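You operate a simulated robot arm through the tools that you are given. There is no shell and no other tool.

The job below is to be done with a simulated robot arm. You get a single attempt, and the scene is never put back.

## Task
Set both side guides to the job card's numbers and clamp them.
Fine: free each clamp lever first; each pointer ends on its number.

It is judged by the outcome, as a careful person would: the job done as asked, and still so three seconds after it is handed in. It fails if anything else is knocked over, pushed out of place, dropped, spilled or broken.

## Robot
A 7-joint arm with a fingered hand, fixed in place. Base frame: the origin is on the floor under the middle of its stand, x ahead of it, y to its left, z up; the work surface is at about z = 0.78. Readings come in m, degrees, newtons and seconds.
With the tool pointing down near the work surface it reaches from about 0.1 to 0.8 m from the base axis. Its first joint turns from -143.0 to 143.0 degrees. Payload 3 kg.
The tool frame sits at the grasp point between the pads (the TCP): z along the fingers, y along the line on which they close. The tips reach 0.026 m beyond it. The gripper opens to 0.148 m; its body begins 0.073 m behind the TCP. The gripper is a hand of 3 fingers: y runs from the thumb to the fingers, the wrist lies at [0, 0, -0.229] in the tool frame, and closing takes about 1.5 s.
Orientation is that of the tool frame in the base frame, as a unit quaternion [x, y, z, w]. With the fingers straight down and closing along the base's y, the tool's x points along the base's -x, its y along +y and its z along -z.

## Interface
- The arm moves only by the tool play_rows. Its argument "deltas" is a list of rows, each a list of 7 numbers: the shift along the tool's x, y, z in m, then the turn, a rotation vector about the tool's x, y, z in degrees, then the opening, from 0 (shut) to 1 (fully open). In form: [[x, y, z, ax, ay, az, jaw], ...]. A call has 1 to 20 rows; each row is the pose to reach, as a shift and turn from the pose commanded when the call began, along the tool's axes at that moment. A row lasts 0.2 s, in which the tool goes at most 0.05 m and 8.6 degrees; a call with a longer step from one row to the next is refused whole, and so is a gripper value outside its range. A pose out of reach is approached as far as the arm can. The call stops where the force on the tool passes 40 N (or 10 N more than at its start, if that is more) or the arm is blocked; 0.2 s more then pass. Each finger travels about 0.153 m/s and halts on what it meets, pressing with about 24 N; the grip force reading is that of the motor and also rises with nothing between the fingers. The clock runs only during rows and for 0.2 s after the last one: add rows that repeat a pose to give the fingers time. The reply holds the time, the measured pose of the TCP, the force on the tool along the base axes, the opening and the grip force, in the units named above and with some noise, with the torque about the TCP (base axes, N m) and any sound that the robot's microphone picked up.
- Cameras (640 x 400 px; columns grow to the right, rows downward): "scene" is fixed at [0.0503, 0.6509, 1.3657]; the picture's right is [-0.42, -0.91, 0.00], its down [-0.47, 0.22, -0.86] and it looks along [0.77, -0.36, -0.52] (base axes); focal length 302 px, centre (320, 200). "wrist" rides on the gripper at [0.068, -0.039, -0.09] in the tool frame; the picture's right is [0.50, 0.87, 0.00], its down [-0.66, 0.38, -0.65] and it looks along [-0.57, 0.33, 0.76] (tool axes); focal length 222 px, centre (320, 200). There is no depth. A picture from a camera that has moved, and an enlarged one, comes with that camera's place and axes in the base frame and with its lens.
- grab_frame(camera): a new picture of that camera. No time passes.
- raise_lower(by): slides the trunk up (or, below 0, down) by that many m; the arm rides with it, the base frame stays. It gives what a move gives, with no picture.
- preshape(shape): the hand has 3 fingers and takes this shape, open, in about a second: jaw (thumb against the fingers, like two jaws); tri (thumb and two fingers); tip (a fingertip pinch); poke (one finger out to press); point (the index stretched); flat (the hand flat); cup (the hand cupped); fist (a fist). The gripper value then closes the fingers along that shape, each until it touches; the sizes above hold for jaw. It gives what a move gives, with no picture.
- enlarge(camera, box): a new picture of the part [left, top, right, bottom] of that camera's present view, enlarged. No time passes.
- finish_job(): hands the job in; it is judged then, once.

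Places have to be worked out from the pictures, the camera data and where the tool is seen. Open the gripper and draw the arm clear of the work before you hand the job in, unless the task says otherwise.

The tools are called after "Call:" by a JSON object that holds its "name" and its "arguments". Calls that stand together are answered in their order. play_rows: Moves the arm, as the interface text tells. Its arguments: {"type":"object","properties":{"deltas":{"type":"array","items":{"type":"array","items":{"type":"number"}}}},"required":["deltas"]} The other tools are called the same way: raise_lower (by) moves the trunk up or down; preshape (shape) gives the hand a shape; grab_frame (camera) takes a picture; enlarge (camera, box) takes an enlarged picture of a part of a camera's view; finish_job () hands the job in.

At the start:

```text
clock: 0.0
tcp_pos: [0.7325, -0.5315, 1.1673]
tcp_rot: [-0.001, 1.0, 0.0, 0.0]
force: [-0.2, -0.3, -1.1]
ft_torque: [0.03, 0.01, -0.02]
grip_width: 0.1478
gripper_force: 0.0
shape: jaw
trunk travel left (down, up): [-0.826, 0.064]
```

scene: 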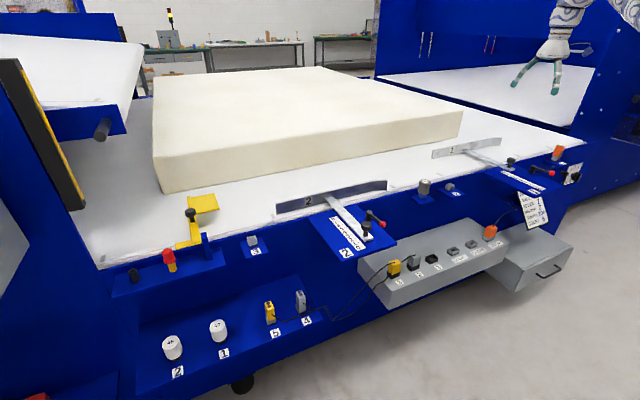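
wrist: 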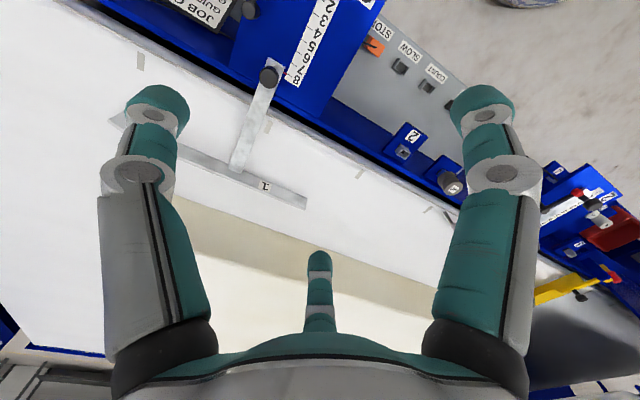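

The scene shows two side guides (1 and 2) with scales, clamp levers and a job card on the machine's front. I'll look closer at the card and both guides first.

Call:
{"name": "enlarge", "arguments": {"camera": "scene", "box": [500, 180, 560, 235]}}

Call:
{"name": "enlarge", "arguments": {"camera": "scene", "box": [270, 170, 400, 265]}}

Call:
{"name": "enlarge", "arguments": {"camera": "scene", "box": [420, 125, 590, 235]}}

Call:
{"name": "enlarge", "arguments": {"camera": "wrist", "box": [140, 0, 400, 160]}}

```text
7.27 times, centred on (530, 208) of scene
camera zoom: at [0.0503, 0.6509, 1.3657], right [-0.42, -0.91, 0.0], down [-0.47, 0.22, -0.86], along [0.77, -0.36, -0.52], focal length 2200 px, centre (-1207, 146)
```

zoom: 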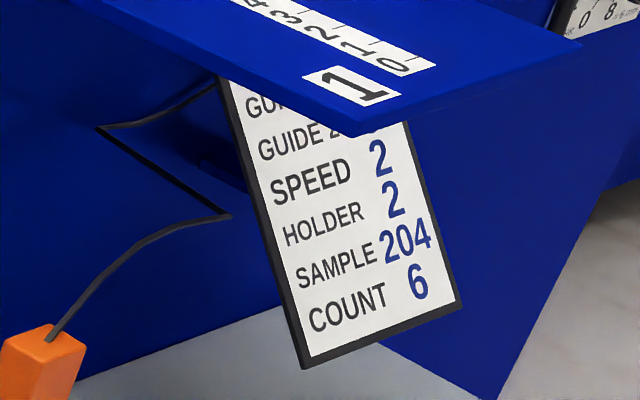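

```text
4.21 times, centred on (335, 218) of scene
camera zoom: at [0.0503, 0.6509, 1.3657], right [-0.42, -0.91, 0.0], down [-0.47, 0.22, -0.86], along [0.77, -0.36, -0.52], focal length 1274 px, centre (257, 126)
```

zoom: 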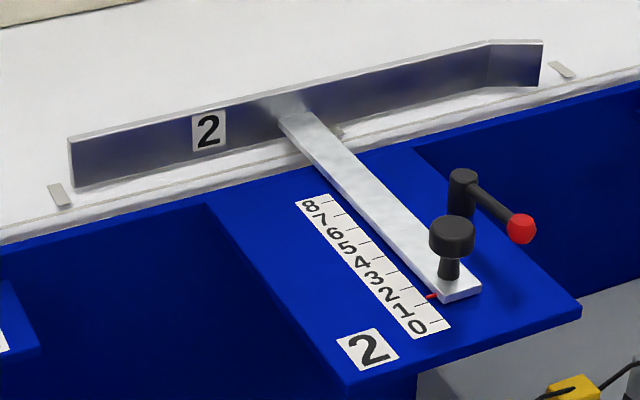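

```text
3.64 times, centred on (505, 180) of scene
camera zoom: at [0.0503, 0.6509, 1.3657], right [-0.42, -0.91, 0.0], down [-0.47, 0.22, -0.86], along [0.77, -0.36, -0.52], focal length 1100 px, centre (-353, 273)
```

zoom: 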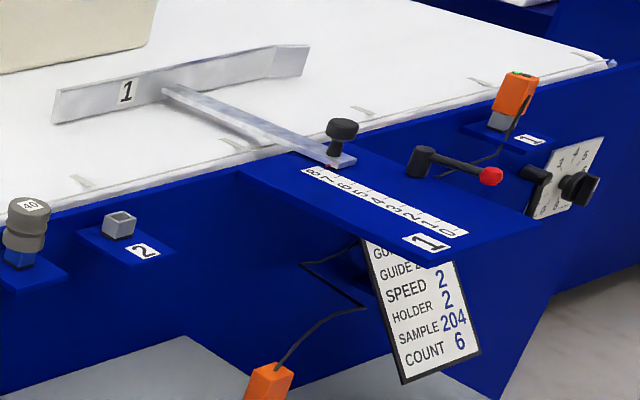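

```text
2.46 times, centred on (270, 80) of wrist
camera zoom: at [0.6645, -0.5698, 1.257], right [-0.5, 0.87, 0.0], down [0.66, 0.38, 0.65], along [0.57, 0.33, -0.76], focal length 547 px, centre (443, 495)
```

zoom: 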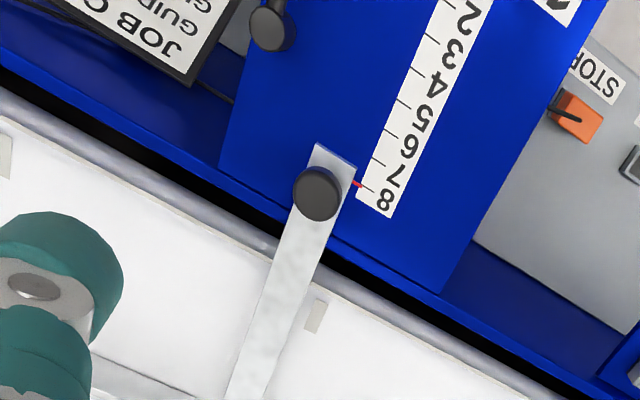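

The card's guide lines are cut off in these views. I'll draw the hand back toward the base (tool +x) so the wrist camera sees the whole card.

Call:
{"name": "play_rows", "arguments": {"deltas": [[0.04, 0, 0, 0, 0, 0, 1], [0.08, 0, 0, 0, 0, 0, 1], [0.12, 0, 0, 0, 0, 0, 1], [0.16, 0, 0, 0, 0, 0, 1], [0.18, 0, 0, 0, 0, 0, 1], [0.18, 0, 0, 0, 0, 0, 1]]}}

Call:
{"name": "grab_frame", "arguments": {"camera": "wrist"}}

```text
clock: 1.4
tcp_pos: [0.6227, -0.5232, 1.1223]
tcp_rot: [0.0, 1.0, 0.0, 0.006]
force: [0.2, -0.1, -0.5]
ft_torque: [-0.01, 0.0, 0.01]
grip_width: 0.1477
gripper_force: 0.0
shape: jaw
out of reach, approached as far as the arm can: row 1, 2, 3, 4, 5, 6
trunk travel left (down, up): [-0.826, 0.064]
```

```text
taken
camera wrist: at [0.5537, -0.5623, 1.212], right [-0.5, 0.87, -0.01], down [0.65, 0.38, 0.66], along [0.58, 0.33, -0.75], focal length 222 px, centre (320, 200)
```

wrist: 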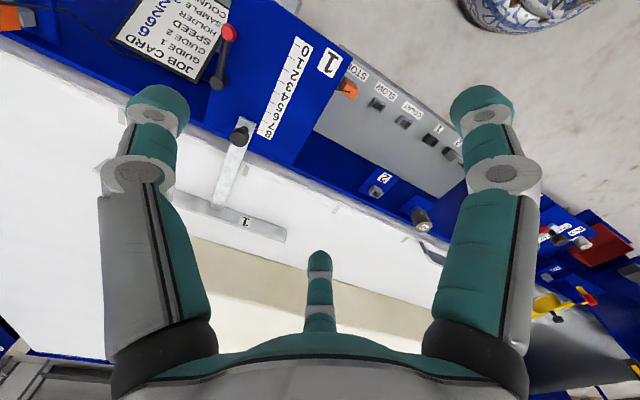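

The card is now in view. I'll enlarge it and the guide‑1 scale.

Call:
{"name": "enlarge", "arguments": {"camera": "wrist", "box": [110, 0, 240, 82]}}

Call:
{"name": "enlarge", "arguments": {"camera": "wrist", "box": [190, 30, 350, 180]}}

Call:
{"name": "enlarge", "arguments": {"camera": "scene", "box": [320, 200, 400, 260]}}

Call:
{"name": "enlarge", "arguments": {"camera": "scene", "box": [490, 145, 570, 200]}}

```text
4.88 times, centred on (175, 41) of wrist
camera zoom: at [0.5537, -0.5623, 1.212], right [-0.5, 0.87, -0.01], down [0.65, 0.38, 0.66], along [0.58, 0.33, -0.75], focal length 1084 px, centre (1027, 976)
```

zoom: 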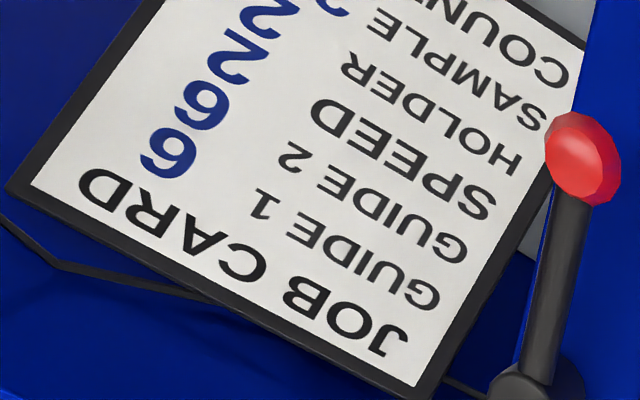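

```text
2.67 times, centred on (270, 105) of wrist
camera zoom: at [0.5537, -0.5623, 1.212], right [-0.5, 0.87, -0.01], down [0.65, 0.38, 0.66], along [0.58, 0.33, -0.75], focal length 592 px, centre (453, 453)
```

zoom: 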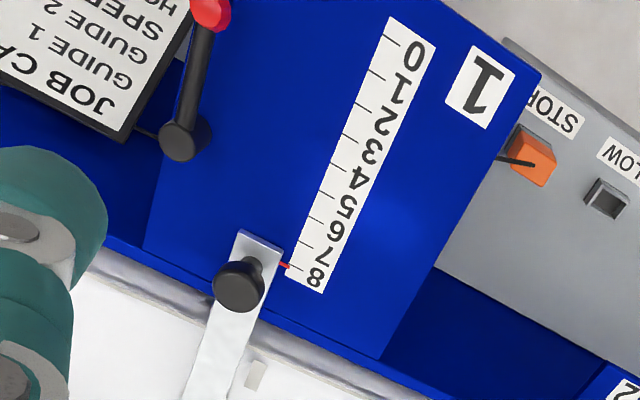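

```text
6.67 times, centred on (360, 230) of scene
camera zoom: at [0.0503, 0.6509, 1.3657], right [-0.42, -0.91, 0.0], down [-0.47, 0.22, -0.86], along [0.77, -0.36, -0.52], focal length 2016 px, centre (53, 0)
```

zoom: 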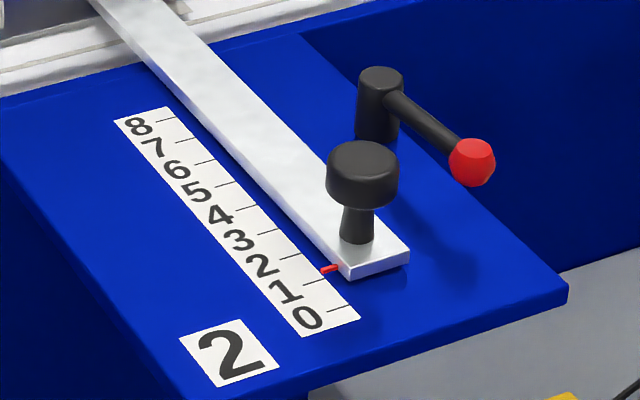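

```text
7.27 times, centred on (530, 172) of scene
camera zoom: at [0.0503, 0.6509, 1.3657], right [-0.42, -0.91, 0.0], down [-0.47, 0.22, -0.86], along [0.77, -0.36, -0.52], focal length 2200 px, centre (-1207, 400)
```

zoom: 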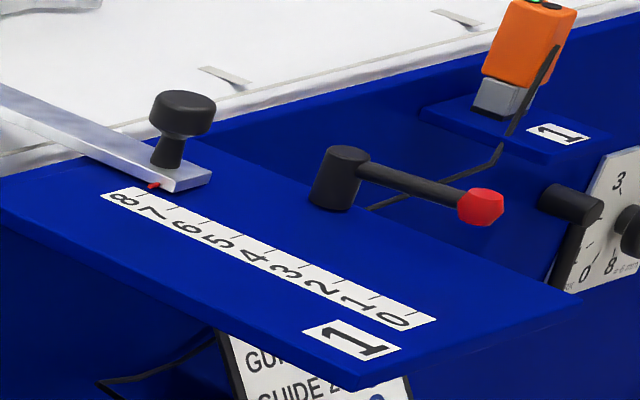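

The card values for GUIDE 1 and GUIDE 2 are upside down in this view; I'll zoom right onto those digits.

Call:
{"name": "enlarge", "arguments": {"camera": "wrist", "box": [130, 10, 180, 42]}}

Call:
{"name": "enlarge", "arguments": {"camera": "wrist", "box": [225, 115, 275, 147]}}

```text
12.50 times, centred on (155, 26) of wrist
camera zoom: at [0.5537, -0.5623, 1.212], right [-0.5, 0.87, -0.01], down [0.65, 0.38, 0.66], along [0.58, 0.33, -0.75], focal length 2776 px, centre (2382, 2375)
```

zoom: 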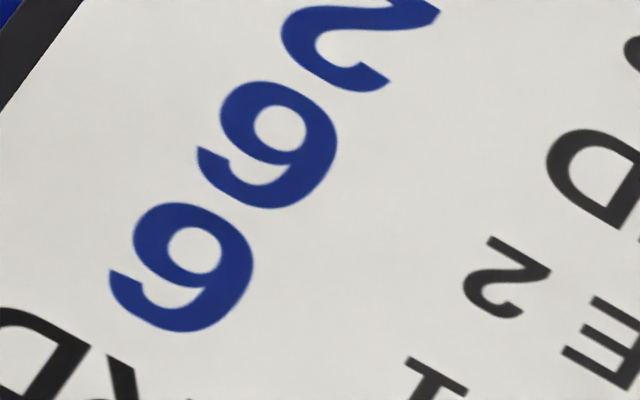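

```text
12.50 times, centred on (250, 131) of wrist
camera zoom: at [0.5537, -0.5623, 1.212], right [-0.5, 0.87, -0.01], down [0.65, 0.38, 0.66], along [0.58, 0.33, -0.75], focal length 2776 px, centre (1195, 1062)
```

zoom: 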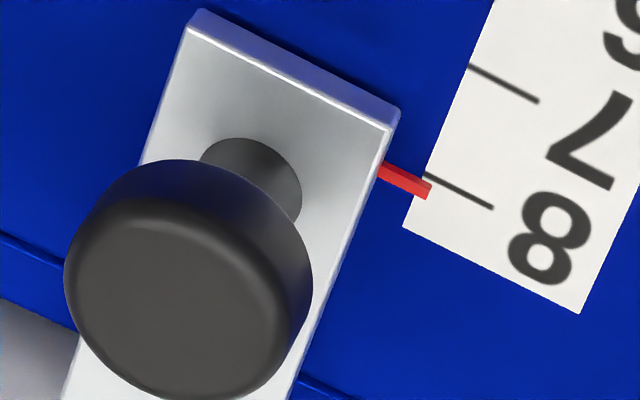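

Both card values read 6 (card is upside down in view); ticks are about 0.02 m apart along base x, with 6 near x≈0.733. Guide 1 sits near 8, guide 2 near 1, both levers point toward the robot. Let me see the arm's posture before approaching.

Call:
{"name": "grab_frame", "arguments": {"camera": "scene"}}

```text
taken
```

scene: 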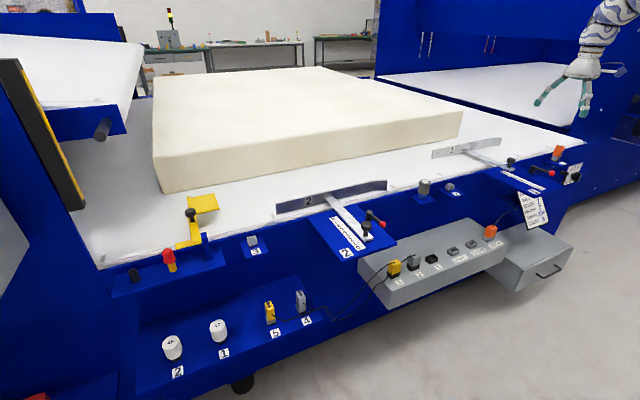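

The arm comes in from high at right. I'll start with guide 2, which is nearer: move the hand over toward it at a safe height.

Call:
{"name": "play_rows", "arguments": {"deltas": [[0.005, 0.044, 0.005, 0, 0, 0, 1], [0.01, 0.088, 0.01, 0, 0, 0, 1], [0.015, 0.132, 0.015, 0, 0, 0, 1], [0.02, 0.176, 0.02, 0, 0, 0, 1], [0.025, 0.22, 0.025, 0, 0, 0, 1], [0.03, 0.264, 0.03, 0, 0, 0, 1], [0.035, 0.308, 0.035, 0, 0, 0, 1], [0.04, 0.352, 0.04, 0, 0, 0, 1], [0.045, 0.396, 0.045, 0, 0, 0, 1], [0.05, 0.44, 0.05, 0, 0, 0, 1], [0.055, 0.484, 0.055, 0, 0, 0, 1], [0.06, 0.528, 0.06, 0, 0, 0, 1], [0.065, 0.572, 0.065, 0, 0, 0, 1], [0.07, 0.616, 0.07, 0, 0, 0, 1], [0.07, 0.64, 0.07, 0, 0, 0, 1], [0.07, 0.64, 0.07, 0, 0, 0, 1]]}}

Call:
{"name": "grab_frame", "arguments": {"camera": "scene"}}

Call:
{"name": "grab_frame", "arguments": {"camera": "wrist"}}

```text
clock: 4.8
tcp_pos: [0.5494, 0.1153, 1.0513]
tcp_rot: [0.001, 1.0, 0.0, -0.001]
force: [0.4, -0.6, 0.6]
ft_torque: [0.04, -0.01, 0.0]
grip_width: 0.1479
gripper_force: 0.0
shape: jaw
trunk travel left (down, up): [-0.826, 0.064]
```

```text
taken
```

scene: 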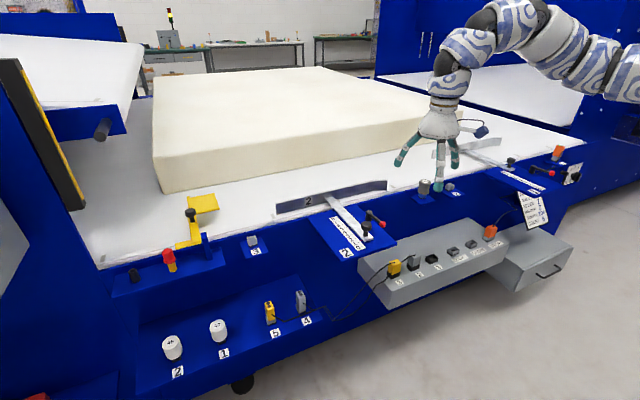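

```text
taken
camera wrist: at [0.4814, 0.0757, 1.141], right [-0.5, 0.87, 0.0], down [0.66, 0.38, 0.65], along [0.57, 0.33, -0.76], focal length 222 px, centre (320, 200)
```

wrist: 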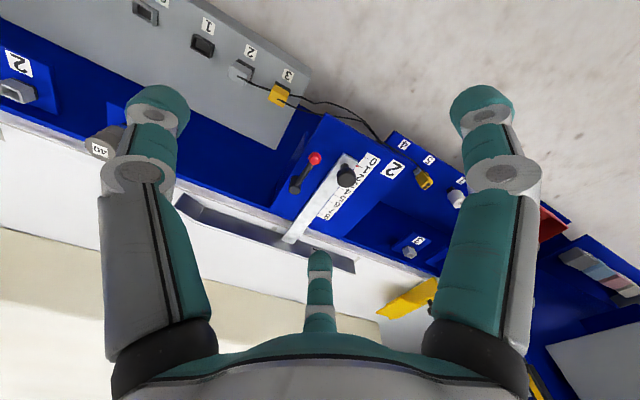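

Hand is over the area in front of guide 2. I'll enlarge the guide 2 area from this better angle.

Call:
{"name": "enlarge", "arguments": {"camera": "wrist", "box": [270, 110, 420, 250]}}

Call:
{"name": "enlarge", "arguments": {"camera": "scene", "box": [385, 60, 500, 200]}}

```text
2.86 times, centred on (345, 180) of wrist
camera zoom: at [0.4814, 0.0757, 1.141], right [-0.5, 0.87, 0.0], down [0.66, 0.38, 0.65], along [0.57, 0.33, -0.76], focal length 635 px, centre (249, 257)
```

zoom: 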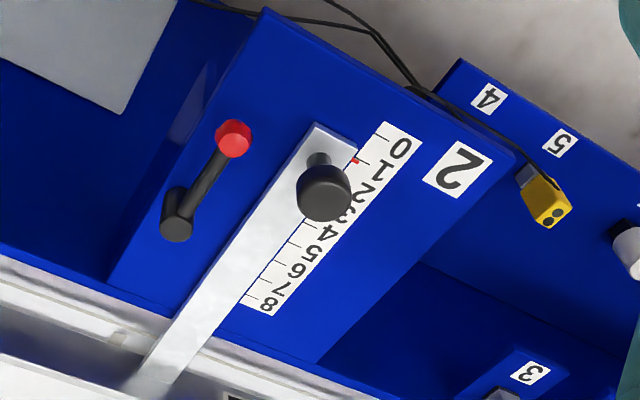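

```text
2.86 times, centred on (442, 130) of scene
camera zoom: at [0.0503, 0.6509, 1.3657], right [-0.42, -0.91, 0.0], down [-0.47, 0.22, -0.86], along [0.77, -0.36, -0.52], focal length 864 px, centre (-30, 400)
```

zoom: 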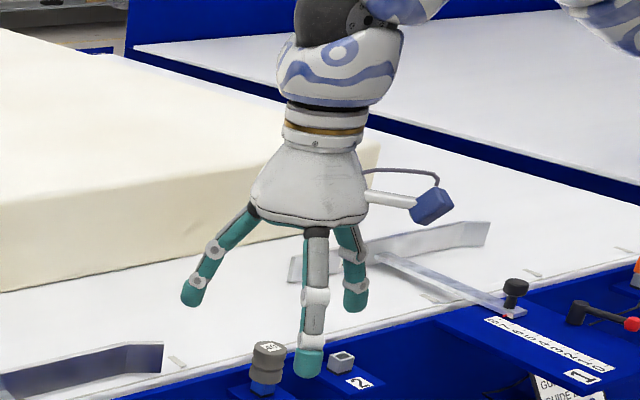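

Lever 2: pivot ≈(0.715,0.160), ball ≈(0.646,0.160), z≈0.826; knob 2 ≈(0.646,0.222), top z≈0.838. I'll shape the hand to "poke" and see where the finger sits.

Call:
{"name": "preshape", "arguments": {"shape": "poke"}}

Call:
{"name": "grab_frame", "arguments": {"camera": "wrist"}}

Call:
{"name": "enlarge", "arguments": {"camera": "scene", "box": [385, 60, 500, 200]}}

```text
clock: 5.7
tcp_pos: [0.5504, 0.1133, 1.0505]
tcp_rot: [0.0, 1.0, 0.0, -0.001]
force: [-0.2, 0.3, 0.0]
ft_torque: [-0.04, 0.0, -0.01]
grip_width: 0.0
gripper_force: 0.1
shape: poke
trunk travel left (down, up): [-0.826, 0.064]
```

```text
taken
camera wrist: at [0.4815, 0.0756, 1.1412], right [-0.5, 0.87, 0.0], down [0.66, 0.38, 0.65], along [0.57, 0.33, -0.76], focal length 222 px, centre (320, 200)
```

wrist: 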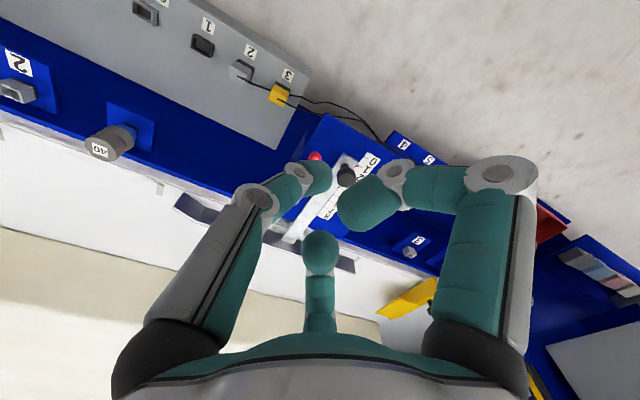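

```text
2.86 times, centred on (442, 130) of scene
camera zoom: at [0.0503, 0.6509, 1.3657], right [-0.42, -0.91, 0.0], down [-0.47, 0.22, -0.86], along [0.77, -0.36, -0.52], focal length 864 px, centre (-30, 400)
```

zoom: 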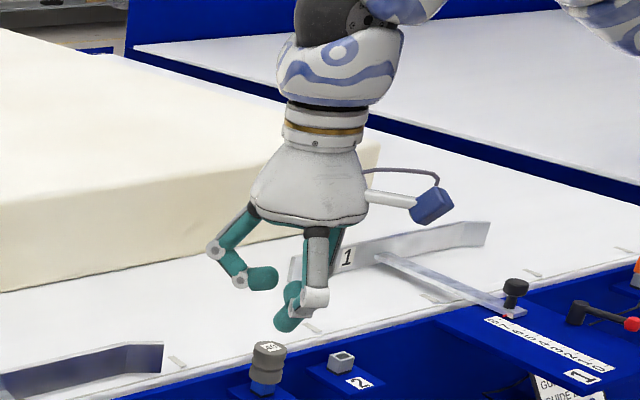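

Poke leaves the fingers close together. I'll look at "point" as an alternative with one clearly protruding finger.

Call:
{"name": "preshape", "arguments": {"shape": "point"}}

Call:
{"name": "grab_frame", "arguments": {"camera": "wrist"}}

Call:
{"name": "enlarge", "arguments": {"camera": "scene", "box": [385, 60, 500, 200]}}

```text
clock: 6.6
tcp_pos: [0.5498, 0.1141, 1.0518]
tcp_rot: [0.0, 1.0, 0.0, 0.001]
force: [0.7, -0.9, 0.4]
ft_torque: [0.04, 0.02, 0.02]
grip_width: 0.1421
gripper_force: 0.2
shape: point
trunk travel left (down, up): [-0.826, 0.064]
```

```text
taken
camera wrist: at [0.4816, 0.0756, 1.1412], right [-0.5, 0.87, 0.0], down [0.66, 0.38, 0.65], along [0.57, 0.33, -0.76], focal length 222 px, centre (320, 200)
```

wrist: 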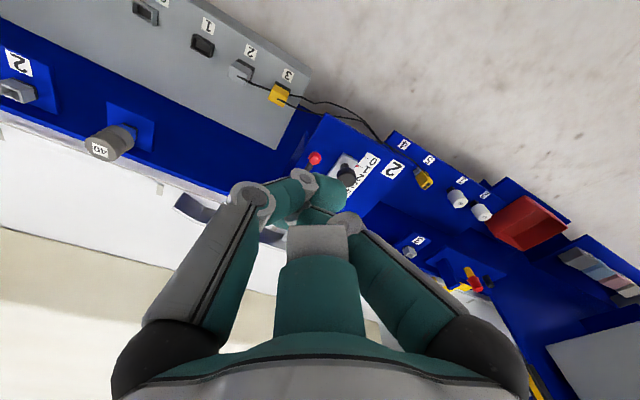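

```text
2.86 times, centred on (442, 130) of scene
camera zoom: at [0.0503, 0.6509, 1.3657], right [-0.42, -0.91, 0.0], down [-0.47, 0.22, -0.86], along [0.77, -0.36, -0.52], focal length 864 px, centre (-30, 400)
```

zoom: 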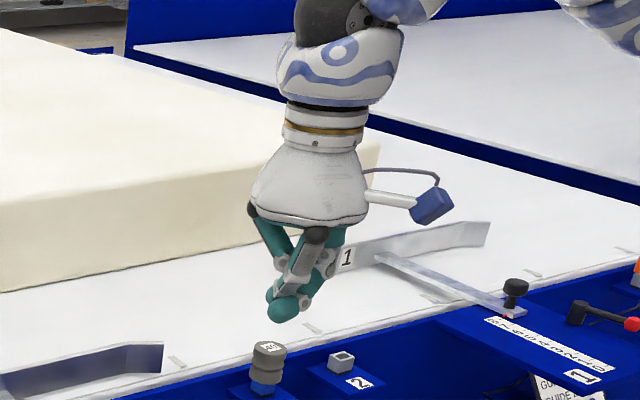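

"Point" isn't clearly protruding. I'll check "tip", which may suit pinching the lever ball or knob.

Call:
{"name": "preshape", "arguments": {"shape": "tip"}}

Call:
{"name": "grab_frame", "arguments": {"camera": "wrist"}}

Call:
{"name": "enlarge", "arguments": {"camera": "scene", "box": [385, 60, 500, 200]}}

```text
clock: 7.5
tcp_pos: [0.5498, 0.1146, 1.0513]
tcp_rot: [-0.001, 1.0, 0.0, 0.001]
force: [-0.5, 0.5, 0.0]
ft_torque: [-0.01, -0.03, 0.02]
grip_width: 0.1479
gripper_force: 0.1
shape: tip
trunk travel left (down, up): [-0.826, 0.064]
```

```text
taken
camera wrist: at [0.4815, 0.0756, 1.1412], right [-0.5, 0.87, 0.0], down [0.66, 0.38, 0.65], along [0.57, 0.33, -0.76], focal length 222 px, centre (320, 200)
```

wrist: 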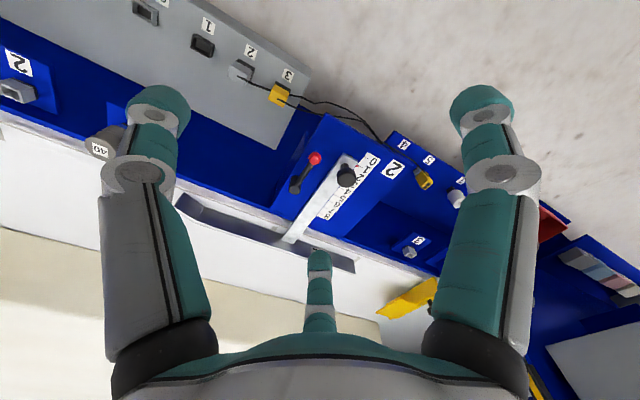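

```text
2.86 times, centred on (442, 130) of scene
camera zoom: at [0.0503, 0.6509, 1.3657], right [-0.42, -0.91, 0.0], down [-0.47, 0.22, -0.86], along [0.77, -0.36, -0.52], focal length 864 px, centre (-30, 400)
```

zoom: 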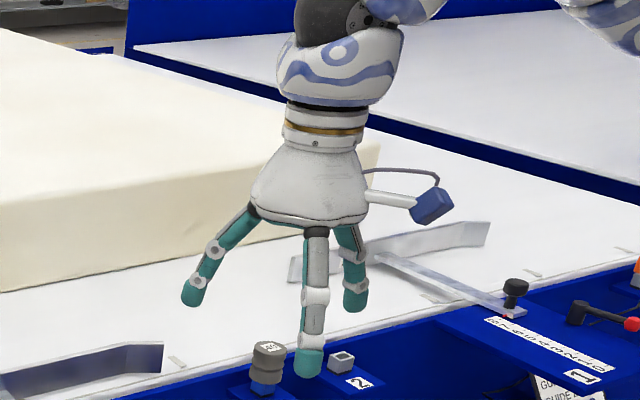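

"Tip" opens just like "jaw". I'll close it partway here in free air to see how the fingertips meet.

Call:
{"name": "play_rows", "arguments": {"deltas": [[0, 0, 0, 0, 0, 0, 0.35], [0, 0, 0, 0, 0, 0, 0.35], [0, 0, 0, 0, 0, 0, 0.35], [0, 0, 0, 0, 0, 0, 0.35], [0, 0, 0, 0, 0, 0, 0.35], [0, 0, 0, 0, 0, 0, 0.35]]}}

Call:
{"name": "grab_frame", "arguments": {"camera": "wrist"}}

Call:
{"name": "enlarge", "arguments": {"camera": "scene", "box": [385, 60, 500, 200]}}

Call:
{"name": "play_rows", "arguments": {"deltas": [[0, 0, 0, 0, 0, 0, 0], [0, 0, 0, 0, 0, 0, 0], [0, 0, 0, 0, 0, 0, 0], [0, 0, 0, 0, 0, 0, 0], [0, 0, 0, 0, 0, 0, 0], [0, 0, 0, 0, 0, 0, 0]]}}

Call:
{"name": "grab_frame", "arguments": {"camera": "wrist"}}

Call:
{"name": "enlarge", "arguments": {"camera": "scene", "box": [385, 60, 500, 200]}}

```text
clock: 8.9
tcp_pos: [0.549, 0.1146, 1.0519]
tcp_rot: [-0.001, 1.0, 0.0, 0.0]
force: [-1.1, -0.1, -0.3]
ft_torque: [0.03, 0.0, 0.02]
grip_width: 0.0521
gripper_force: 0.1
shape: tip
trunk travel left (down, up): [-0.826, 0.064]
```

```text
taken
camera wrist: at [0.4815, 0.0756, 1.1411], right [-0.5, 0.87, 0.0], down [0.66, 0.38, 0.65], along [0.57, 0.33, -0.76], focal length 222 px, centre (320, 200)
```

wrist: 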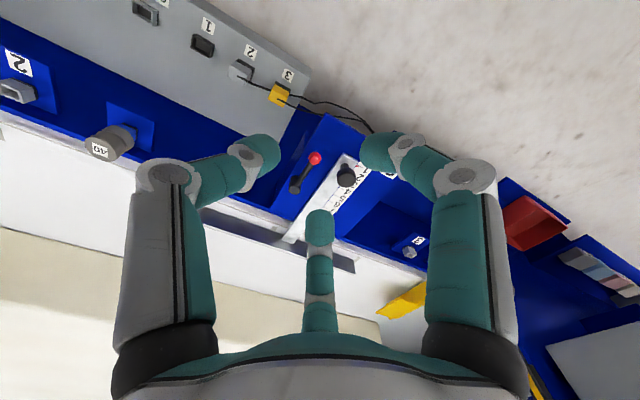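

```text
2.86 times, centred on (442, 130) of scene
camera zoom: at [0.0503, 0.6509, 1.3657], right [-0.42, -0.91, 0.0], down [-0.47, 0.22, -0.86], along [0.77, -0.36, -0.52], focal length 864 px, centre (-30, 400)
```

zoom: 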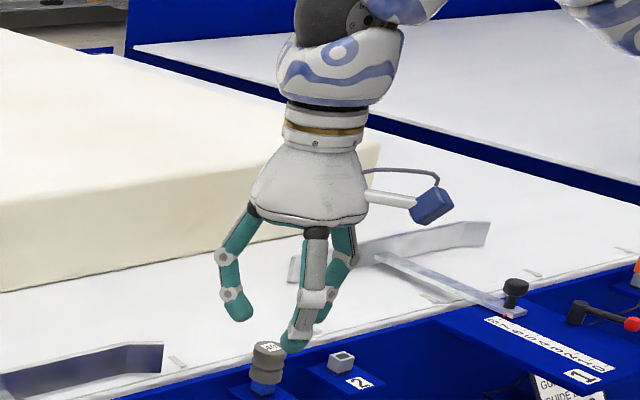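

```text
clock: 10.3
tcp_pos: [0.5497, 0.1159, 1.0509]
tcp_rot: [-0.001, 1.0, 0.0, 0.0]
force: [-0.5, -0.6, -0.6]
ft_torque: [0.01, 0.01, -0.01]
grip_width: 0.0001
gripper_force: 23.6
shape: tip
trunk travel left (down, up): [-0.826, 0.064]
```

```text
taken
camera wrist: at [0.4815, 0.0756, 1.1411], right [-0.5, 0.87, 0.0], down [0.66, 0.38, 0.65], along [0.57, 0.33, -0.76], focal length 222 px, centre (320, 200)
```

wrist: 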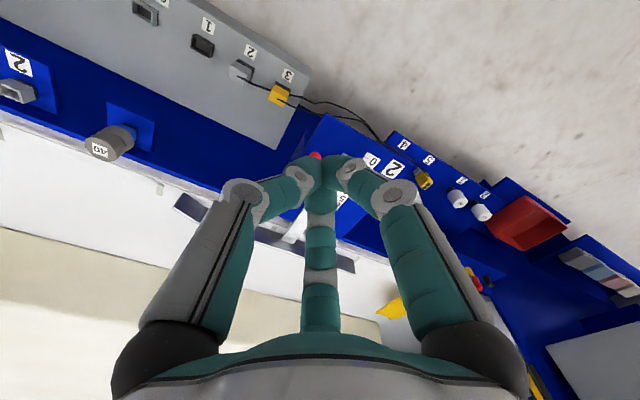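

```text
2.86 times, centred on (442, 130) of scene
camera zoom: at [0.0503, 0.6509, 1.3657], right [-0.42, -0.91, 0.0], down [-0.47, 0.22, -0.86], along [0.77, -0.36, -0.52], focal length 864 px, centre (-30, 400)
```

zoom: 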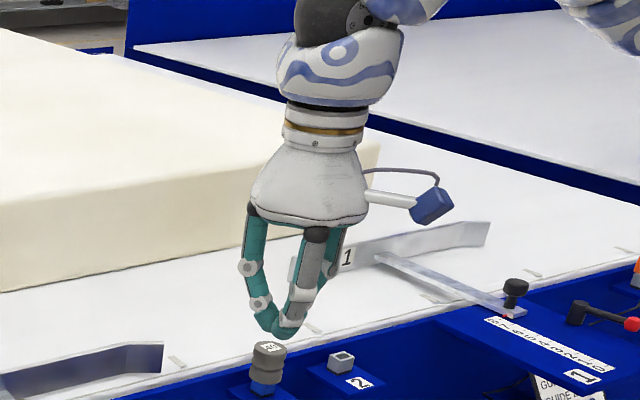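

Closed "tip" makes a compact three‑finger stylus whose end is ~0.028 m below the TCP. I'll bring it above the gap between lever 2 and its bar, at (0.682, 0.190), still well above everything.

Call:
{"name": "play_rows", "arguments": {"deltas": [[-0.03, 0.017, 0.03, 0, 0, 0, 0], [-0.06, 0.034, 0.06, 0, 0, 0, 0], [-0.09, 0.051, 0.09, 0, 0, 0, 0], [-0.12, 0.066, 0.11, 0, 0, 0, 0], [-0.132, 0.074, 0.12, 0, 0, 0, 0], [-0.132, 0.074, 0.14, 0, 0, 0, 0], [-0.132, 0.074, 0.14, 0, 0, 0, 0]]}}

Call:
{"name": "enlarge", "arguments": {"camera": "scene", "box": [300, 140, 460, 260]}}

Call:
{"name": "enlarge", "arguments": {"camera": "wrist", "box": [220, 60, 420, 240]}}

```text
clock: 11.9
tcp_pos: [0.6822, 0.186, 0.9106]
tcp_rot: [-0.001, 1.0, 0.0, 0.0]
force: [0.3, 0.3, -0.6]
ft_torque: [0.0, 0.01, -0.03]
grip_width: 0.0
gripper_force: 24.0
shape: tip
trunk travel left (down, up): [-0.826, 0.064]
```

```text
3.33 times, centred on (380, 200) of scene
camera zoom: at [0.0503, 0.6509, 1.3657], right [-0.42, -0.91, 0.0], down [-0.47, 0.22, -0.86], along [0.77, -0.36, -0.52], focal length 1008 px, centre (120, 200)
```

zoom: 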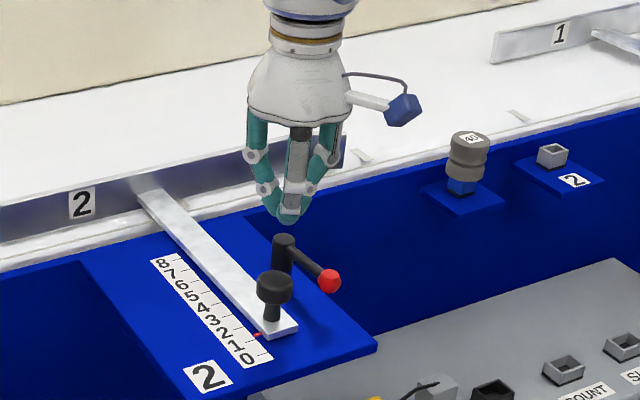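

```text
2.22 times, centred on (320, 150) of wrist
camera zoom: at [0.6147, 0.1477, 0.9999], right [-0.5, 0.87, 0.0], down [0.65, 0.38, 0.65], along [0.57, 0.33, -0.76], focal length 494 px, centre (320, 311)
```

zoom: 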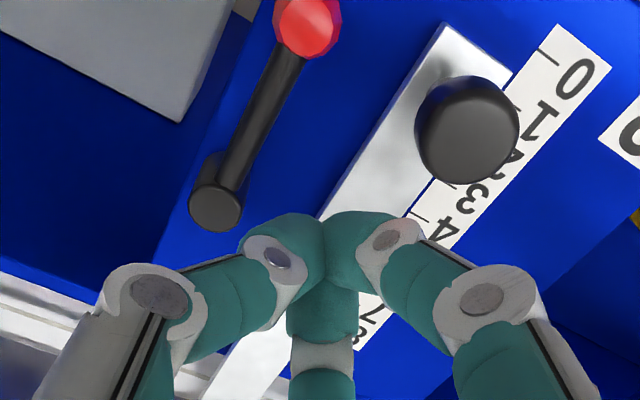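

The stylus is right over the gap between lever 2 and the bar. I'll shift 5 mm in +y and descend until the tip is at lever height (TCP z≈0.847).

Call:
{"name": "play_rows", "arguments": {"deltas": [[0, 0.005, 0.015, 0, 0, 0, 0], [0, 0.005, 0.03, 0, 0, 0, 0], [0, 0.005, 0.045, 0, 0, 0, 0], [0, 0.005, 0.056, 0, 0, 0, 0], [0, 0.005, 0.063, 0, 0, 0, 0], [0, 0.005, 0.063, 0, 0, 0, 0]]}}

Call:
{"name": "enlarge", "arguments": {"camera": "scene", "box": [320, 160, 420, 235]}}

Call:
{"name": "enlarge", "arguments": {"camera": "wrist", "box": [220, 60, 420, 240]}}

```text
clock: 13.3
tcp_pos: [0.6814, 0.1924, 0.8454]
tcp_rot: [0.0, 1.0, -0.001, -0.001]
force: [0.3, -3.0, 1.3]
ft_torque: [0.03, 0.04, 0.02]
grip_width: 0.0
gripper_force: 24.5
shape: tip
trunk travel left (down, up): [-0.826, 0.064]
```

```text
5.33 times, centred on (370, 198) of scene
camera zoom: at [0.0503, 0.6509, 1.3657], right [-0.42, -0.91, 0.0], down [-0.47, 0.22, -0.86], along [0.77, -0.36, -0.52], focal length 1613 px, centre (53, 213)
```

zoom: 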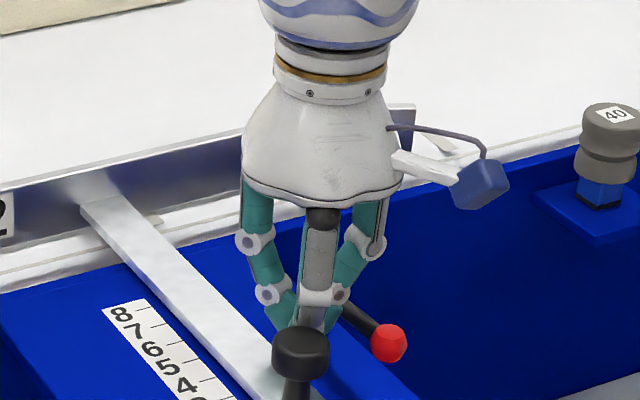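

```text
2.22 times, centred on (320, 150) of wrist
camera zoom: at [0.6143, 0.1532, 0.9359], right [-0.5, 0.87, 0.0], down [0.66, 0.38, 0.65], along [0.57, 0.33, -0.76], focal length 494 px, centre (320, 311)
```

zoom: 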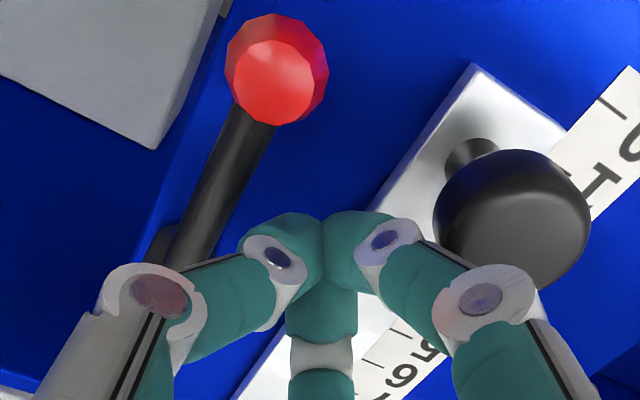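

There's a slight −3 N in y but the stylus is between lever and knob as planned. I'll push gently in −y (outward) by ~25 mm and see whether the lever yields.

Call:
{"name": "play_rows", "arguments": {"deltas": [[0, -0.006, 0, 0, 0, 0, 0], [0, -0.012, 0, 0, 0, 0, 0], [0, -0.018, 0, 0, 0, 0, 0], [0, -0.025, 0, 0, 0, 0, 0], [0, -0.025, 0, 0, 0, 0, 0]]}}

Call:
{"name": "enlarge", "arguments": {"camera": "scene", "box": [320, 160, 420, 235]}}

Call:
{"name": "enlarge", "arguments": {"camera": "wrist", "box": [220, 60, 420, 240]}}

```text
clock: 14.5
tcp_pos: [0.6823, 0.1672, 0.8463]
tcp_rot: [-0.001, 1.0, 0.0, 0.0]
force: [-0.5, 0.5, -0.4]
ft_torque: [0.05, 0.02, -0.02]
grip_width: 0.0001
gripper_force: 24.2
shape: tip
trunk travel left (down, up): [-0.826, 0.064]
```

```text
5.33 times, centred on (370, 198) of scene
camera zoom: at [0.0503, 0.6509, 1.3657], right [-0.42, -0.91, 0.0], down [-0.47, 0.22, -0.86], along [0.77, -0.36, -0.52], focal length 1613 px, centre (53, 213)
```

zoom: 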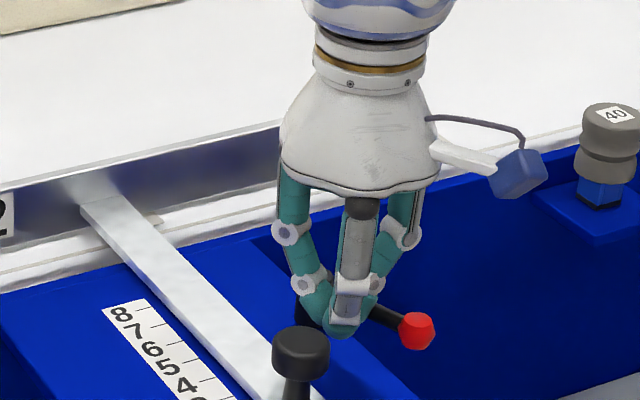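

```text
2.22 times, centred on (320, 150) of wrist
camera zoom: at [0.6141, 0.1287, 0.9361], right [-0.5, 0.87, 0.0], down [0.66, 0.38, 0.65], along [0.57, 0.33, -0.76], focal length 494 px, centre (320, 311)
```

zoom: 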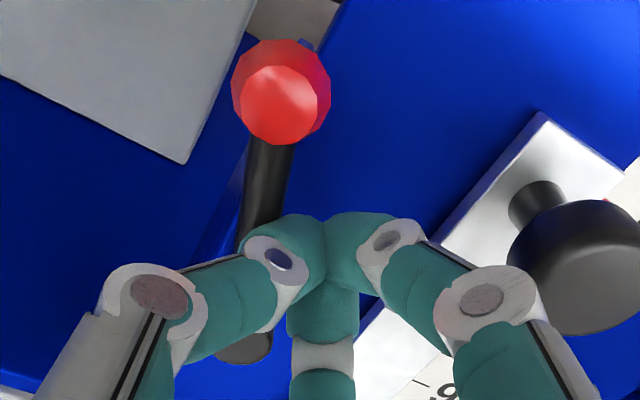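

The lever swings outward easily (now ~18°). I'll keep pushing around the arc, following behind the lever, to about 60°.

Call:
{"name": "play_rows", "arguments": {"deltas": [[0.005, -0.009, 0, 0, 0, 0, 0], [0.01, -0.018, 0, 0, 0, 0, 0], [0.012, -0.027, 0, 0, 0, 0, 0], [0.01, -0.033, 0, 0, 0, 0, 0], [0.006, -0.038, 0, 0, 0, 0, 0], [0.006, -0.038, 0, 0, 0, 0, 0]]}}

Call:
{"name": "enlarge", "arguments": {"camera": "scene", "box": [320, 160, 420, 235]}}

Call:
{"name": "enlarge", "arguments": {"camera": "wrist", "box": [220, 60, 420, 240]}}

```text
clock: 15.9
tcp_pos: [0.6764, 0.1301, 0.8453]
tcp_rot: [0.0, 1.0, 0.0, 0.0]
force: [-0.9, 0.3, 0.0]
ft_torque: [0.0, 0.03, -0.02]
grip_width: 0.0001
gripper_force: 23.8
shape: tip
trunk travel left (down, up): [-0.826, 0.064]
```

```text
5.33 times, centred on (370, 198) of scene
camera zoom: at [0.0503, 0.6509, 1.3657], right [-0.42, -0.91, 0.0], down [-0.47, 0.22, -0.86], along [0.77, -0.36, -0.52], focal length 1613 px, centre (53, 213)
```

zoom: 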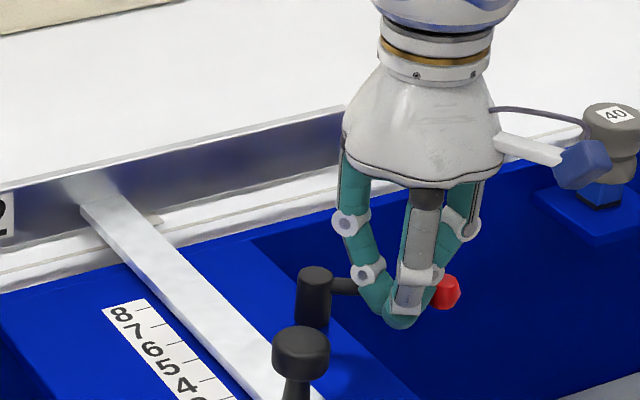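

```text
2.22 times, centred on (320, 150) of wrist
camera zoom: at [0.6086, 0.0908, 0.9353], right [-0.5, 0.87, 0.0], down [0.66, 0.38, 0.65], along [0.57, 0.33, -0.76], focal length 494 px, centre (320, 311)
```

zoom: 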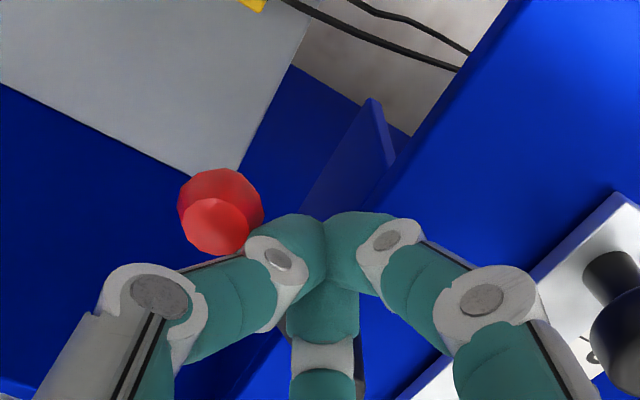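

Lever is at ~57° and still free‑moving. I'll continue the arc to about 90° and watch for an end stop.

Call:
{"name": "play_rows", "arguments": {"deltas": [[-0.005, -0.006, 0, 0, 0, 0, 0], [-0.011, -0.01, 0, 0, 0, 0, 0], [-0.016, -0.013, 0, 0, 0, 0, 0], [-0.02, -0.015, 0, 0, 0, 0, 0], [-0.02, -0.015, 0, 0, 0, 0, 0]]}}

Call:
{"name": "enlarge", "arguments": {"camera": "scene", "box": [320, 160, 420, 235]}}

Call:
{"name": "enlarge", "arguments": {"camera": "wrist", "box": [220, 60, 420, 240]}}

```text
clock: 17.1
tcp_pos: [0.6951, 0.1159, 0.8469]
tcp_rot: [0.0, 1.0, 0.0, 0.0]
force: [-4.4, 3.6, 2.2]
ft_torque: [0.04, 0.06, 0.04]
grip_width: 0.0001
gripper_force: 23.9
shape: tip
trunk travel left (down, up): [-0.826, 0.064]
```

```text
5.33 times, centred on (370, 198) of scene
camera zoom: at [0.0503, 0.6509, 1.3657], right [-0.42, -0.91, 0.0], down [-0.47, 0.22, -0.86], along [0.77, -0.36, -0.52], focal length 1613 px, centre (53, 213)
```

zoom: 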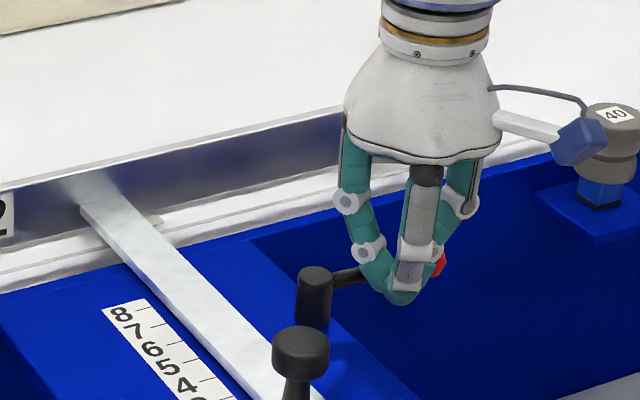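

```text
2.22 times, centred on (320, 150) of wrist
camera zoom: at [0.6271, 0.0776, 0.937], right [-0.5, 0.87, 0.0], down [0.65, 0.38, 0.65], along [0.57, 0.33, -0.76], focal length 494 px, centre (320, 311)
```

zoom: 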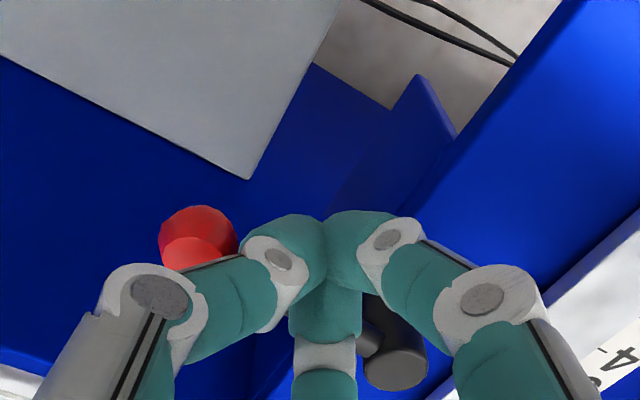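

Lever is near 83° and force has risen a few newtons, suggesting an end stop. I'll nudge 4 mm more to confirm.

Call:
{"name": "play_rows", "arguments": {"deltas": [[-0.002, -0.001, 0, 0, 0, 0, 0], [-0.004, -0.001, 0, 0, 0, 0, 0], [-0.004, -0.001, 0, 0, 0, 0, 0]]}}

Call:
{"name": "enlarge", "arguments": {"camera": "wrist", "box": [220, 60, 420, 240]}}

```text
clock: 17.9
tcp_pos: [0.6983, 0.1152, 0.8473]
tcp_rot: [-0.001, 1.0, -0.001, -0.001]
force: [-13.4, 2.4, -2.5]
ft_torque: [0.07, 0.32, 0.12]
grip_width: 0.0002
gripper_force: 23.3
shape: tip
trunk travel left (down, up): [-0.826, 0.064]
```

```text
2.22 times, centred on (320, 150) of wrist
camera zoom: at [0.6304, 0.0758, 0.9372], right [-0.5, 0.87, 0.0], down [0.66, 0.38, 0.65], along [0.57, 0.33, -0.76], focal length 494 px, centre (320, 311)
```

zoom: 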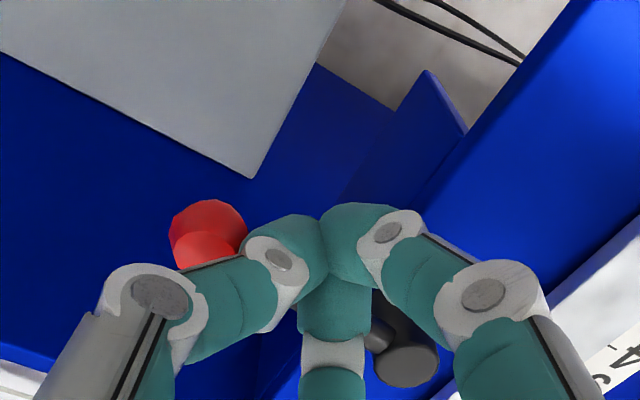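

The force jumped to −13 N, so the lever is at its stop (~80°): guide 2 should be free. I'll back off, lift, and rotate the hand 30° so two fingertips lead as a cradle for pushing the knob.

Call:
{"name": "play_rows", "arguments": {"deltas": [[0.01, 0.003, 0, 0, 0, 0, 0], [0.022, 0.006, 0, 0, 0, 0, 0], [0.022, 0.006, -0.03, 0, 0, 0, 0], [0.022, 0.006, -0.065, 0, 0, 0, 0], [0.05, 0.035, -0.07, 0, 0, -7.5, 0], [0.08, 0.07, -0.07, 0, 0, -15, 0], [0.1, 0.1, -0.07, 0, 0, -22.5, 0], [0.1, 0.105, -0.07, 0, 0, -30, 0], [0.1, 0.105, -0.07, 0, 0, -30, 0]]}}

Call:
{"name": "enlarge", "arguments": {"camera": "scene", "box": [300, 150, 440, 255]}}

Call:
{"name": "grab_frame", "arguments": {"camera": "wrist"}}

```text
clock: 19.9
tcp_pos: [0.5981, 0.2192, 0.9156]
tcp_rot: [-0.259, 0.966, 0.0, 0.0]
force: [0.0, 0.9, 1.0]
ft_torque: [-0.01, 0.02, -0.03]
grip_width: 0.0
gripper_force: 24.3
shape: tip
trunk travel left (down, up): [-0.826, 0.064]
```

```text
3.81 times, centred on (370, 202) of scene
camera zoom: at [0.0503, 0.6509, 1.3657], right [-0.42, -0.91, 0.0], down [-0.47, 0.22, -0.86], along [0.77, -0.36, -0.52], focal length 1152 px, centre (130, 190)
```

zoom: 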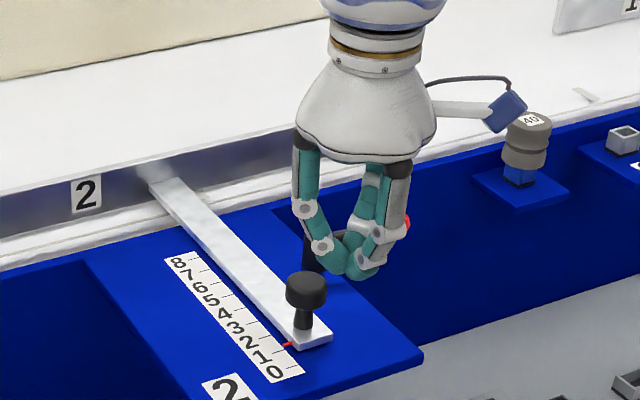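

```text
taken
camera wrist: at [0.559, 0.1516, 1.0059], right [-0.87, 0.5, 0.0], down [0.38, 0.66, 0.65], along [0.33, 0.57, -0.76], focal length 222 px, centre (320, 200)
```

wrist: 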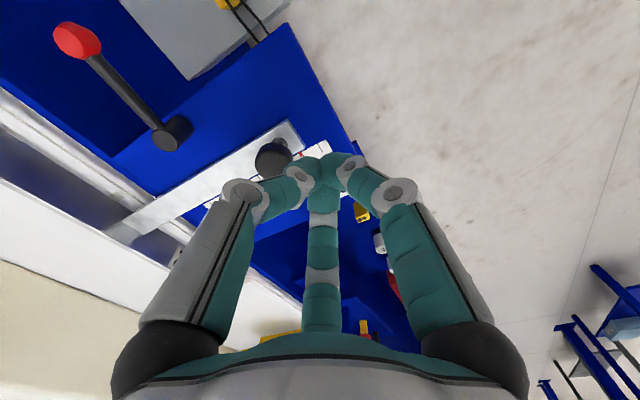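

Rotated as wanted: two fingertips now face +x toward the knob. I'll descend in front of knob 2 to TCP z≈0.846.

Call:
{"name": "play_rows", "arguments": {"deltas": [[0, 0, 0.02, 0, 0, 0, 0], [0, 0, 0.04, 0, 0, 0, 0], [0, 0, 0.06, 0, 0, 0, 0], [0, 0, 0.069, 0, 0, 0, 0], [0, 0, 0.069, 0, 0, 0, 0]]}}

Call:
{"name": "enlarge", "arguments": {"camera": "scene", "box": [320, 170, 420, 245]}}

Call:
{"name": "enlarge", "arguments": {"camera": "wrist", "box": [180, 60, 400, 220]}}

```text
clock: 21.1
tcp_pos: [0.6017, 0.2196, 0.8463]
tcp_rot: [-0.26, 0.966, 0.001, 0.0]
force: [-1.2, -0.4, 0.2]
ft_torque: [0.01, 0.01, -0.01]
grip_width: 0.0
gripper_force: 24.0
shape: tip
trunk travel left (down, up): [-0.826, 0.064]
```

```text
5.33 times, centred on (370, 208) of scene
camera zoom: at [0.0503, 0.6509, 1.3657], right [-0.42, -0.91, 0.0], down [-0.47, 0.22, -0.86], along [0.77, -0.36, -0.52], focal length 1613 px, centre (53, 160)
```

zoom: 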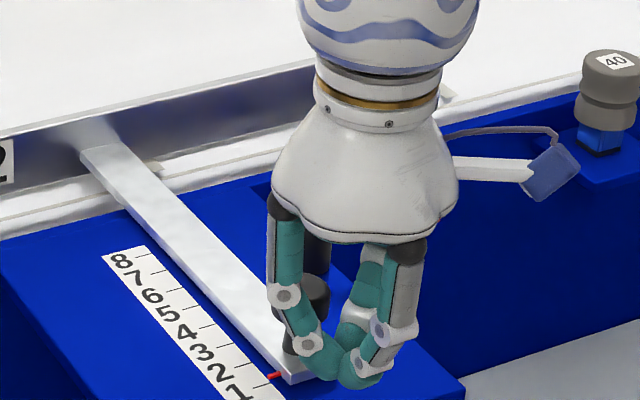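

```text
2.50 times, centred on (290, 140) of wrist
camera zoom: at [0.5622, 0.152, 0.9367], right [-0.87, 0.5, 0.0], down [0.38, 0.66, 0.65], along [0.33, 0.57, -0.76], focal length 555 px, centre (395, 350)
```

zoom: 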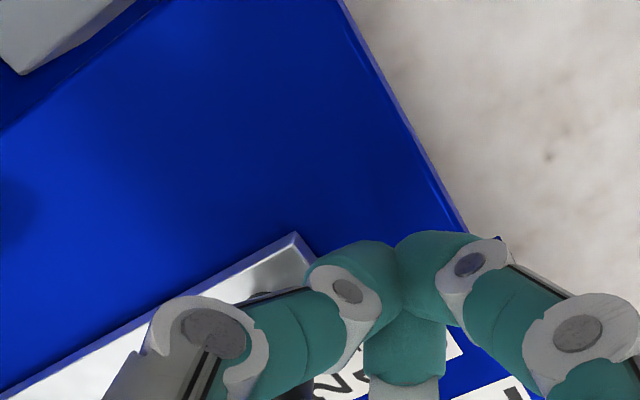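

In position in front of knob 2. I'll push the knob about 75 mm in +x and then check the pointer.

Call:
{"name": "play_rows", "arguments": {"deltas": [[-0.0104, -0.006, 0, 0, 0, 0, 0], [-0.0208, -0.012, 0, 0, 0, 0, 0], [-0.0312, -0.018, 0, 0, 0, 0, 0], [-0.0416, -0.024, 0, 0, 0, 0, 0], [-0.052, -0.03, 0, 0, 0, 0, 0], [-0.0624, -0.036, 0, 0, 0, 0, 0], [-0.0728, -0.042, 0, 0, 0, 0, 0], [-0.0728, -0.042, 0, 0, 0, 0, 0]]}}

Call:
{"name": "enlarge", "arguments": {"camera": "scene", "box": [310, 160, 410, 235]}}

Call:
{"name": "enlarge", "arguments": {"camera": "wrist", "box": [180, 60, 400, 220]}}

```text
clock: 22.9
tcp_pos: [0.685, 0.2206, 0.8477]
tcp_rot: [-0.259, 0.966, 0.0, 0.001]
force: [-1.4, 2.2, -0.2]
ft_torque: [0.04, 0.04, 0.02]
grip_width: 0.0
gripper_force: 24.3
shape: tip
trunk travel left (down, up): [-0.826, 0.064]
```

```text
5.33 times, centred on (360, 198) of scene
camera zoom: at [0.0503, 0.6509, 1.3657], right [-0.42, -0.91, 0.0], down [-0.47, 0.22, -0.86], along [0.77, -0.36, -0.52], focal length 1613 px, centre (107, 213)
```

zoom: 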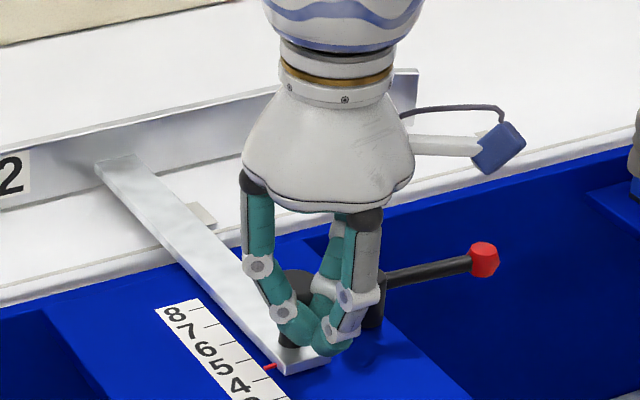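

```text
2.50 times, centred on (290, 140) of wrist
camera zoom: at [0.6462, 0.1524, 0.9383], right [-0.87, 0.5, 0.0], down [0.38, 0.66, 0.65], along [0.33, 0.57, -0.76], focal length 555 px, centre (395, 350)
```

zoom: 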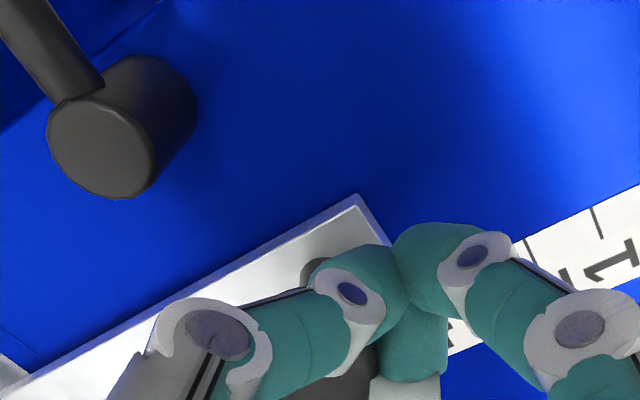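

The guide slides freely; the pointer is now around 4–5. I'll zoom on the pointer and ticks.

Call:
{"name": "enlarge", "arguments": {"camera": "scene", "box": [330, 210, 370, 240]}}

```text
13.33 times, centred on (350, 225) of scene
camera zoom: at [0.0503, 0.6509, 1.3657], right [-0.42, -0.91, 0.0], down [-0.47, 0.22, -0.86], along [0.77, -0.36, -0.52], focal length 4033 px, centre (-80, -133)
```

zoom: 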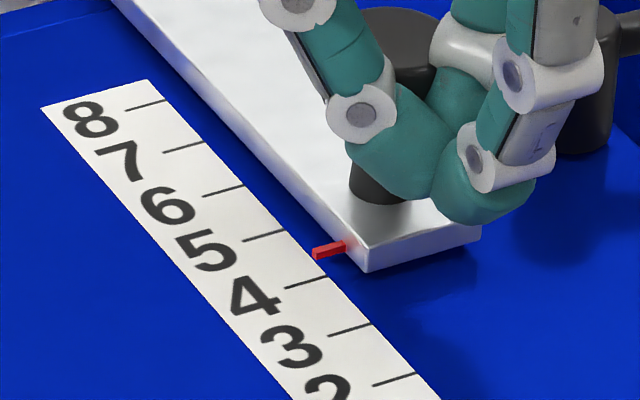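

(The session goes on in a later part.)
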